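You operate a simulated robot arm through the tools that you are given. There is no shell and no other tool. Be economical: measure what you need, move in short steps, check, and stop when the job is done.

Carry out the task below with a simulated robot arm. There is one attempt and no reset: what you move stays moved.

TASK
Stack the check block labelled "300" from the cart top on top of the check block that says "250".
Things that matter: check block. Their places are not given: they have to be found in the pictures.

It is judged by the outcome, as a careful person would: the job done as asked, and still so three seconds after it is handed in. It fails if anything else is knocked over, pushed out of place, dropped, spilled or broken.

THE ROBOT
A 6-joint arm with a two-finger parallel gripper, fixed in place. Base frame: the origin is at the foot of the arm, x ahead of it, y to its left, z up; the work surface is at about z = 0. Lengths are in cm, angles in rad, forces in N, time in s.
With the tool pointing down near the work surface it reaches from about 14 to 58 cm from the base axis. Its first joint turns from -1.152 to 1.152 rad. Payload 2.1 kg.
Tool frame: the origin (TCP) lies between the finger pads and is the grasp point; the fingertips stand 3 cm ahead of it; z points along the fingers, y is the line along which they close. The gripper opens to 9.4 cm. The fingers are 2.8 cm wide and 1 cm thick; the gripper's body (5 by 9.6 cm) begins 5.5 cm behind the TCP.
Orientation is told as [roll, pitch, yaw] about the base's x, y, z axes, in that order, counted from this pose: with the fingers straight down and closing along the base's y, the tool's x points along the base's -x, its y along +y and its z along -z.

THE INTERFACE
- The arm moves only by the tool drive_tool. Its argument "steps" is one flat list of numbers, 7 for each row, row after row: the shift along the tool's x, y, z in units of 150 mm (1.0 is 150 mm), then the turn, a rotation vector about the tool's x, y, z in units of 45 degrees (1.0 is 45 degrees), then the opening, from 0 (shut) to 1 (fully open). In form: [dx, dy, dz, rx, ry, rz, fingers, dx, dy, dz, rx, ry, rz, fingers, ...]. A call has 1 to 8 rows; each row is the pose to reach, as a shift and turn from the pose commanded when the call began, along the tool's axes at that moment. A call with a number of a shift or a turn outside -1 to 1 is refused whole. A row lasts 0.2 s, in which the tool goes at most 5 cm and 0.15 rad; a call with a longer step from one row to the next is refused whole, and so is a gripper value outside its range. A pose out of reach is approached as far as the arm can. The call stops where the force on the tool passes 40 N (or 10 N more than at its start, if that is more) or the arm is blocked; 0.2 s more then pass. The fingers move at their own pace (about 7.2 cm/s each) and stop on an object; they squeeze with about 38 N. The grip force told is the motor's: it shows also when the fingers shut on nothing. Time passes only in rows, and 0.2 s behind the last, so rows that repeat a pose let the fingers close. It gives the time, the measured TCP pose, the force on the tool (base axes), the opening and the grip force at its end, in the units of the frame above (readings bear some noise).
- Cameras (640 x 400 px; columns grow to the right, rows downward): "scene" is fixed at [6.5, -39.47, 46.55]; the picture's right is [0.57, -0.82, 0.00], its down [-0.60, -0.42, -0.68] and it looks along [0.55, 0.39, -0.74] (base axes); focal length 298 px, centre (320, 200). "wrist" rides on the gripper at [-3.7, 0, -5.8] in the tool frame; the picture's right is [0.00, -1.00, 0.00], its down [0.97, 0.00, -0.24] and it looks along [0.24, 0.00, 0.97] (tool axes); focal length 218 px, centre (320, 200).
- camera(camera): a new picture of that camera. No time passes.
- probe_pixels(camera, pixels): for up to 12 pixels [column, row] of the newest picture of that camera ("zoom" is the newest enlarged one), the place [x, y, z] in the base frame of the surface seen there, good to about 0.2 cm. No time passes.
- zoom(camera, box): a new picture of the part [left, top, right, bottom] of that camera's present view, enlarged. No time passes.
- finish_job(): hands the job in; it is judged then, once.

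Work in short steps. Measure before you move; look again where a grasp or a placing could have gone wrong, and mend it. You have 60 turns and 20 pictures in all, the two below and enlarged ones among them. Open the gripper and draw the arm clear of the work before you hand the job in, unless the task says otherwise; then end with one line.

The tools are called after "Call:" as a command line: name --argument value ..., lists and objects as JSON in quotes. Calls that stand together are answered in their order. drive_tool: Moves the arm, as the interface text tells. Its arguments: {"type":"object","properties":{"steps":{"type":"array","items":{"type":"number"}}},"required":["steps"]} The other tools are called the same way: camera (camera) takes a picture; probe_pixels (camera, pixels) gives the place of the surface under pixels of a picture; zoom (camera, box) takes an enlarged picture of a part of a camera's view; finish_job () hands the job in.

At the start:

```text
clock: 0.0
ee_pos: [25.3, -12.05, 23.45]
orientation: [0.0, -0.002, 0.001]
wrist_force: [0.1, -0.1, 0.2]
opening: 9.4
grasp_force: 0.0
```

scene: 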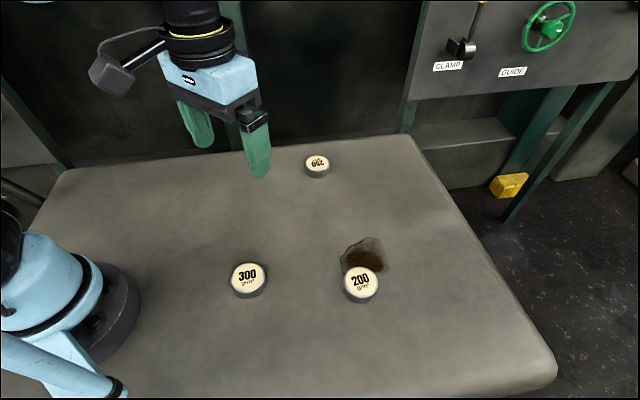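
wrist: 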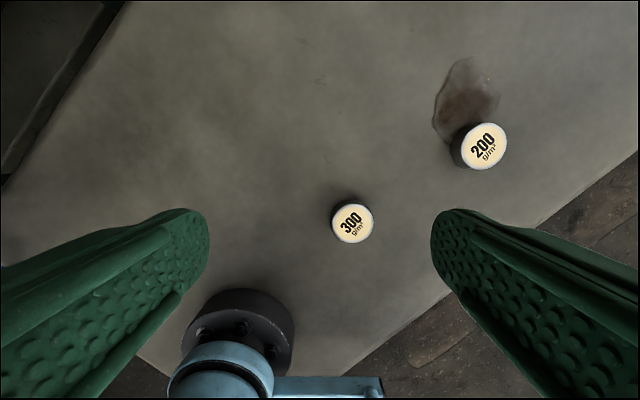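

The 300 block is at scene (249,279), and the upside-down label at (317,164) looks like 250. I'll enlarge it and probe the blocks.

Call:
probe_pixels --camera "scene" --pixels '[[248, 277], [232, 277], [265, 277], [248, 263], [248, 290], [317, 163], [305, 163], [329, 163], [317, 156], [317, 170], [361, 283], [280, 220]]'

Call:
zoom --camera "scene" --box '[277, 140, 357, 190]'

Call:
zoom --camera "scene" --box '[208, 250, 288, 300]'

```text
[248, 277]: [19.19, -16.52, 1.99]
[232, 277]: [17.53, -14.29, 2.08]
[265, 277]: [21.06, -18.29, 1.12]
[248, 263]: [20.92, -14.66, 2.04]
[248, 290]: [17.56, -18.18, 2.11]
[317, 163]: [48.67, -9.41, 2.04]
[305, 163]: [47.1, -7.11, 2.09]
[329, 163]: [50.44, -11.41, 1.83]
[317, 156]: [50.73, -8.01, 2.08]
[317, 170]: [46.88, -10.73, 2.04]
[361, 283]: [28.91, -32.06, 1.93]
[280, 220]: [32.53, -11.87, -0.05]
```

```text
8.00 times, centred on (317, 165) of scene
```

zoom: 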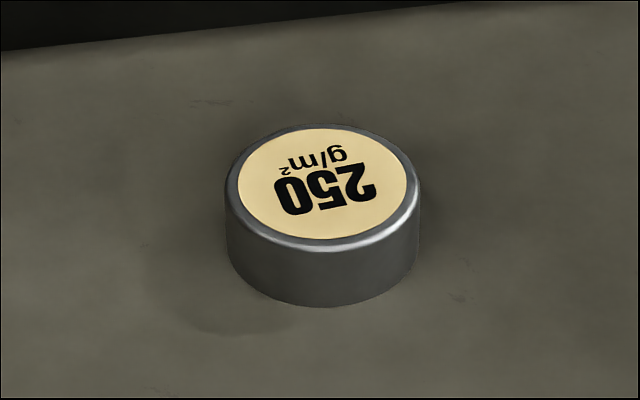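

```text
8.00 times, centred on (248, 275) of scene
```

zoom: 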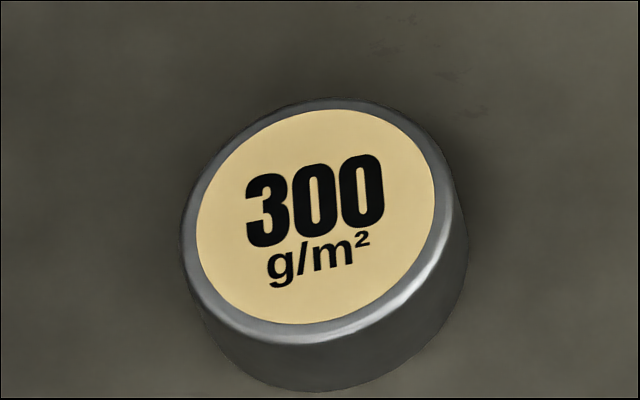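

The 300 block's top centre is about (19.1,-16.45), z 2.0, with a diameter of about 5 cm. The 250 block is confirmed at about (48.7,-9.45). I'll move over the 300 block and descend to z≈9.

Call:
drive_tool --steps '[0.2, -0.146, 0, 0, 0, 0, 1, 0.411, -0.293, 0, 0, 0, 0, 1, 0.411, -0.293, 0.25, 0, 0, 0, 1, 0.411, -0.293, 0.5, 0, 0, 0, 1, 0.411, -0.293, 0.75, 0, 0, 0, 1, 0.411, -0.293, 0.963, 0, 0, 0, 1, 0.411, -0.293, 0.963, 0, 0, 0, 1]'

Call:
camera --camera "wrist"

```text
clock: 1.6
ee_pos: [19.21, -16.16, 9.29]
orientation: [0.0, 0.0, -0.001]
wrist_force: [-0.1, 0.3, 0.2]
opening: 9.41
grasp_force: 0.0
```

```text
15 pictures are left
```

wrist: 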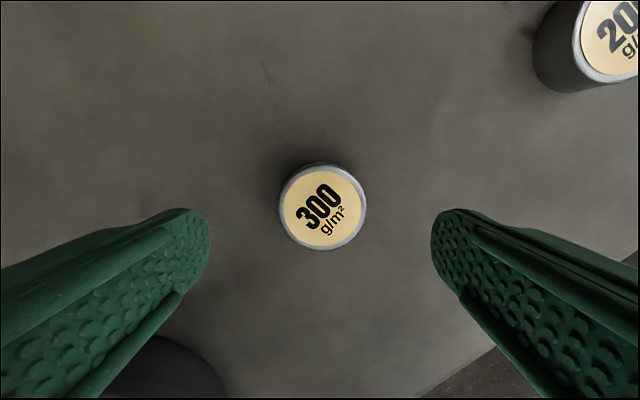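

The block is centred at about (322,208) in the wrist view. I'll probe its rim to refine the centre.

Call:
probe_pixels --camera "wrist" --pixels '[[323, 208], [282, 208], [363, 208], [323, 170], [323, 246]]'

Call:
drive_tool --steps '[0, 0, 0, 0, 0, 0, 1]'

```text
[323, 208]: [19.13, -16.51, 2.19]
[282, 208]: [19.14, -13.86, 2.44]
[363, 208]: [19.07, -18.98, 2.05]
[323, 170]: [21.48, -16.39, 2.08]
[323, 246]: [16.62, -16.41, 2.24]
```

```text
clock: 2.0
ee_pos: [19.34, -16.07, 9.27]
orientation: [0.0, 0.0, 0.002]
wrist_force: [-0.5, 0.4, -1.0]
opening: 9.4
grasp_force: 0.1
```

The tool reads about 0.3 cm off in y and 0.2 cm off in x. I'll correct that and descend to z≈3.5.

Call:
drive_tool --steps '[0.013, -0.023, 0.13, 0, 0, 0, 1, 0.013, -0.023, 0.26, 0, 0, 0, 1, 0.013, -0.023, 0.38, 0, 0, 0, 1, 0.013, -0.023, 0.38, 0, 0, 0, 1]'

```text
clock: 3.0
ee_pos: [19.05, -16.61, 3.45]
orientation: [0.0, -0.001, -0.001]
wrist_force: [1.1, -0.3, 0.0]
opening: 9.38
grasp_force: 0.1
```

The tool is in place, with the tips at about 0.45 cm. I'll close the fingers.

Call:
drive_tool --steps '[0, 0, 0, 0, 0, 0, 0.4, 0, 0, 0, 0, 0, 0, 0.4, 0, 0, 0, 0, 0, 0, 0.4, 0, 0, 0, 0, 0, 0, 0.4, 0, 0, 0, 0, 0, 0, 0.4]'

```text
clock: 4.2
ee_pos: [19.11, -16.66, 3.43]
orientation: [0.0, 0.001, 0.001]
wrist_force: [-0.4, -0.2, 1.1]
opening: 5.4
grasp_force: 38.0
```

The fingers hold at 5.4 cm with 38 N. I'll lift.

Call:
drive_tool --steps '[0, 0, -0.1, 0, 0, 0, 0.4, 0, 0, -0.3, 0, 0, 0, 0.4, 0, 0, -0.5, 0, 0, 0, 0.4, 0, 0, -0.5, 0, 0, 0, 0.4]'

Call:
camera --camera "wrist"

```text
clock: 5.2
ee_pos: [18.99, -16.64, 11.11]
orientation: [0.0, 0.0, 0.001]
wrist_force: [-0.2, -0.3, 0.4]
opening: 5.4
grasp_force: 38.3
```

```text
14 pictures are left
```

wrist: 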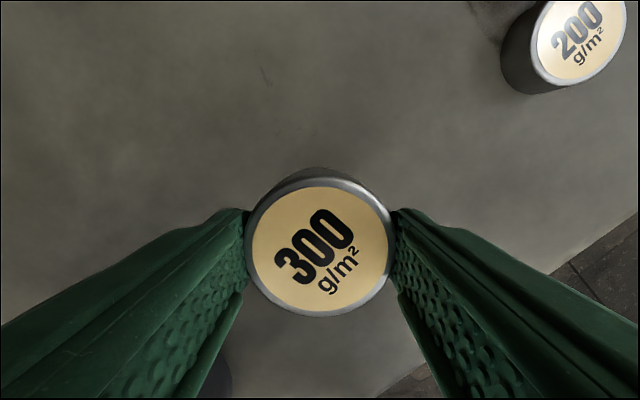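

The block is held level. I'll carry it toward the 250 block.

Call:
drive_tool --steps '[-0.2, 0.05, 0, 0, 0, 0, 0.4, -0.4, 0.1, 0, 0, 0, 0, 0.4, -0.6, 0.15, 0, 0, 0, 0, 0.4, -0.8, 0.2, 0, 0, 0, 0, 0.4, -0.98, 0.24, 0, 0, 0, 0, 0.4, -0.98, 0.24, 0, 0, 0, 0, 0.4]'

Call:
drive_tool --steps '[-0.2, 0.05, 0, 0, 0, 0, 0.4, -0.4, 0.1, 0, 0, 0, 0, 0.4, -0.6, 0.15, 0, 0, 0, 0, 0.4, -0.8, 0.2, 0, 0, 0, 0, 0.4, -0.98, 0.24, 0, 0, 0, 0, 0.4, -0.98, 0.24, 0, 0, 0, 0, 0.4, -0.98, 0.24, 0, 0, 0, 0, 0.4]'

Call:
camera --camera "scene"

```text
clock: 6.6
ee_pos: [33.88, -13.17, 11.2]
orientation: [0.0, 0.0, 0.001]
wrist_force: [-0.4, -0.2, -1.1]
opening: 5.38
grasp_force: 37.6
```

```text
clock: 8.2
ee_pos: [48.24, -9.58, 11.18]
orientation: [0.0, 0.0, 0.001]
wrist_force: [-0.5, 0.5, -0.6]
opening: 5.4
grasp_force: 38.4
```

```text
13 pictures are left
```

scene: 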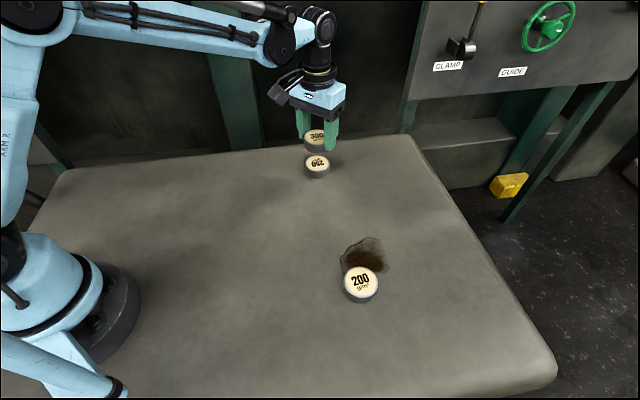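

The block is over the target. I'll enlarge the view to measure both tops.

Call:
zoom --camera "scene" --box '[277, 125, 357, 175]'

Call:
camera --camera "wrist"

```text
8.00 times, centred on (317, 150) of scene
```

zoom: 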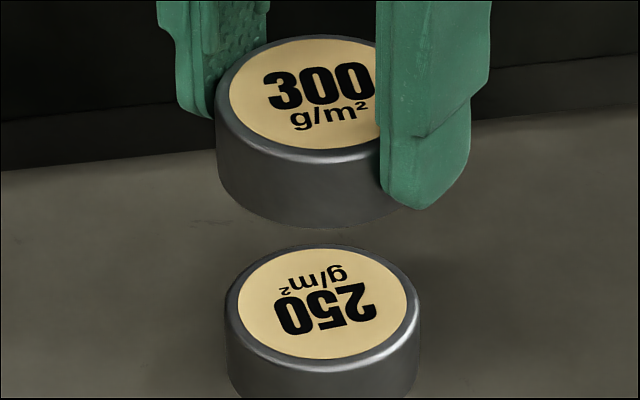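

```text
11 pictures are left
```

wrist: 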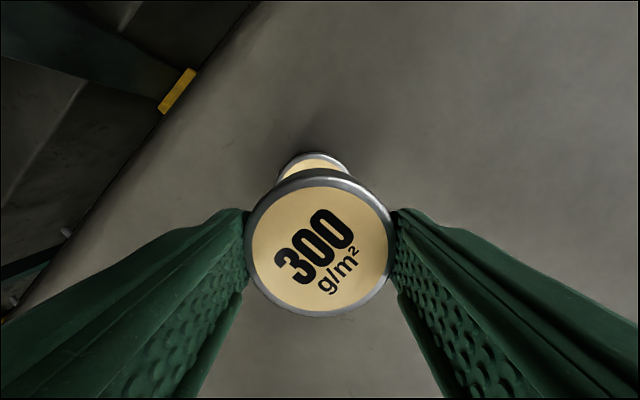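

Call:
probe_pixels --camera "wrist" --pixels '[[320, 243], [252, 243], [388, 243], [320, 182], [320, 308], [314, 156], [283, 166], [346, 166]]'

Call:
probe_pixels --camera "zoom" --pixels '[[323, 304], [232, 304], [412, 304], [323, 249], [323, 364], [240, 260], [400, 348], [300, 92], [222, 92], [300, 39], [300, 155]]'

```text
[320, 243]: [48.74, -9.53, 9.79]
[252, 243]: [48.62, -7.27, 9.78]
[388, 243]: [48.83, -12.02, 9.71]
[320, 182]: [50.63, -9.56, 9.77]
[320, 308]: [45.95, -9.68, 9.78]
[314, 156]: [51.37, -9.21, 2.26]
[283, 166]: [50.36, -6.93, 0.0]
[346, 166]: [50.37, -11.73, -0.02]
```

```text
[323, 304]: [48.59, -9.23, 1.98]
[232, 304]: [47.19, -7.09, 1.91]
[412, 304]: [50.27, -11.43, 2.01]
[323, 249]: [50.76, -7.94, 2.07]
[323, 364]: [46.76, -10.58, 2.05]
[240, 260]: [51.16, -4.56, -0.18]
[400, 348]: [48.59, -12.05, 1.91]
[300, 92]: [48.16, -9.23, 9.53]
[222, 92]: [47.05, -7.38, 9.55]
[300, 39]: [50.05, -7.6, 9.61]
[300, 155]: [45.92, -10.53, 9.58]
```

The 250 centre is about (48.75,-9.27), and the held block is at about (48.29,-9.62). I'll shift by (+0.45,+0.35) and descend to z≈6.5.

Call:
drive_tool --steps '[-0.03, 0.023, 0, 0, 0, 0, 0.4, -0.03, 0.023, 0.15, 0, 0, 0, 0.4, -0.03, 0.023, 0.3, 0, 0, 0, 0.4, -0.03, 0.023, 0.31, 0, 0, 0, 0.4, -0.03, 0.023, 0.31, 0, 0, 0, 0.4]'

Call:
zoom --camera "scene" --box '[277, 130, 357, 180]'

```text
clock: 9.4
ee_pos: [48.94, -9.2, 6.35]
orientation: [0.0, 0.0, 0.0]
wrist_force: [0.4, 0.4, -0.9]
opening: 5.37
grasp_force: 38.1
```

```text
8.00 times, centred on (317, 155) of scene
```

zoom: 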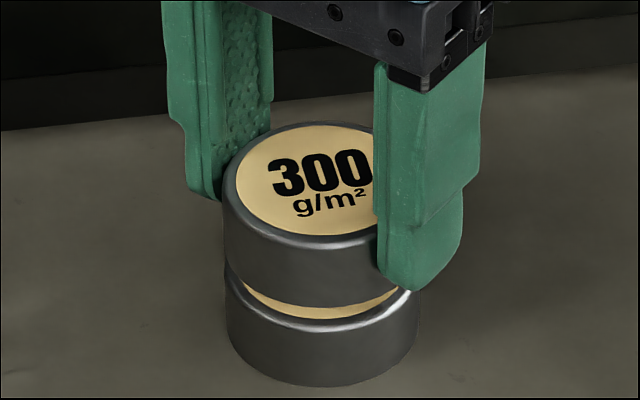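

The blocks are aligned with a gap of about 0.9 cm. I'll lower slowly.

Call:
drive_tool --steps '[0, 0, 0.02, 0, 0, 0, 0.4, 0, 0, 0.035, 0, 0, 0, 0.4, 0, 0, 0.045, 0, 0, 0, 0.4, 0, 0, 0.05, 0, 0, 0, 0.4, 0, 0, 0.05, 0, 0, 0, 0.4]'

Call:
zoom --camera "scene" --box '[277, 130, 357, 180]'

```text
clock: 10.6
ee_pos: [48.87, -9.22, 5.62]
orientation: [0.0, -0.001, 0.001]
wrist_force: [0.5, 0.0, 14.0]
opening: 5.4
grasp_force: 38.6
```

```text
8.00 times, centred on (317, 155) of scene
```

zoom: 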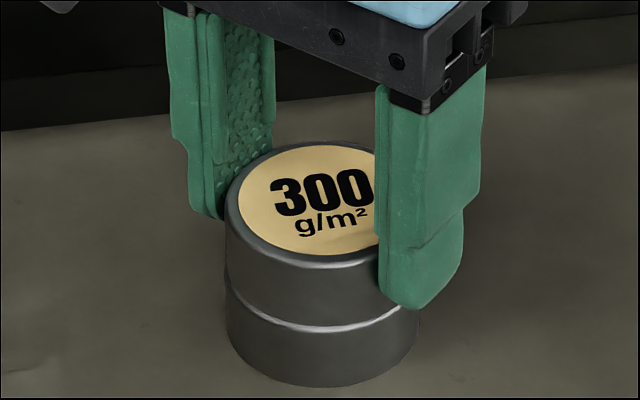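

The blocks touch with 14 N. I'll ease off slightly, open, then lift.

Call:
drive_tool --steps '[0, 0, -0.004, 0, 0, 0, 0.4, 0, 0, -0.004, 0, 0, 0, 0.7, 0, 0, -0.004, 0, 0, 0, 0.9, 0, 0, -0.004, 0, 0, 0, 0.9, 0, 0, -0.004, 0, 0, 0, 0.9]'

Call:
drive_tool --steps '[0, 0, -0.1, 0, 0, 0, 0.9, 0, 0, -0.3, 0, 0, 0, 0.9, 0, 0, -0.6, 0, 0, 0, 0.9, 0.2, 0, -0.7, 0, 0, 0, 0.9, 0.5, 0, -0.7, 0, 0, 0, 0.9, 0.8, 0, -0.7, 0, 0, 0, 0.9, 0.8, 0, -0.7, 0, 0, 0, 0.9]'

Call:
camera --camera "scene"

Call:
zoom --camera "scene" --box '[277, 130, 357, 180]'

```text
clock: 11.8
ee_pos: [48.87, -9.04, 5.68]
orientation: [-0.001, 0.001, -0.001]
wrist_force: [-1.2, -0.9, 0.0]
opening: 8.45
grasp_force: 0.2
```

```text
clock: 13.4
ee_pos: [36.97, -9.17, 16.27]
orientation: [-0.001, 0.0, 0.0]
wrist_force: [0.0, -0.1, -0.2]
opening: 8.46
grasp_force: 0.1
```

```text
8 pictures are left
```

scene: 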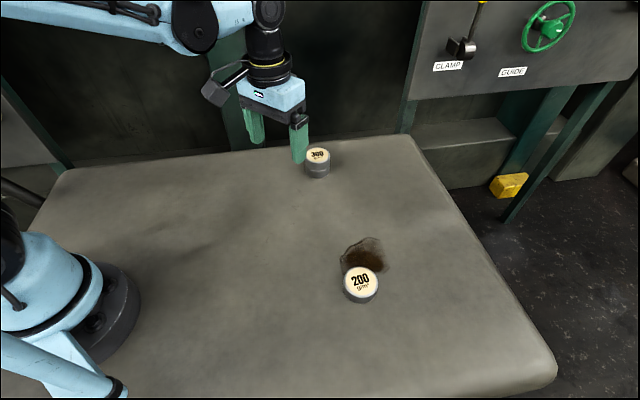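

```text
8.00 times, centred on (317, 155) of scene
```

zoom: 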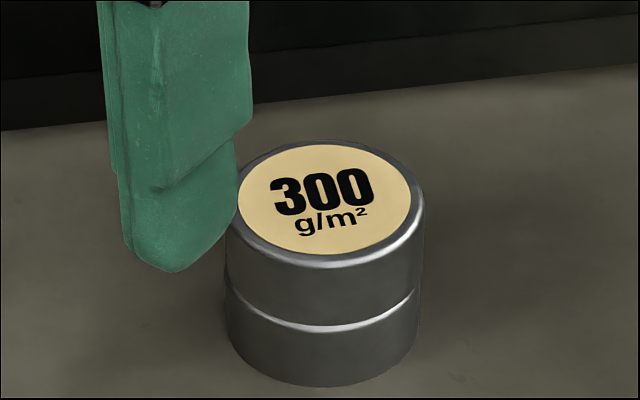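

The 300 block sits squarely on the 250 block, and the arm is clear with the gripper open. I'll hand the job in.

Call:
finish_job

```text
The job is handed in.
```

The "300" check block is stacked squarely on the "250" block, the "200" block was not touched, and the job is handed in.
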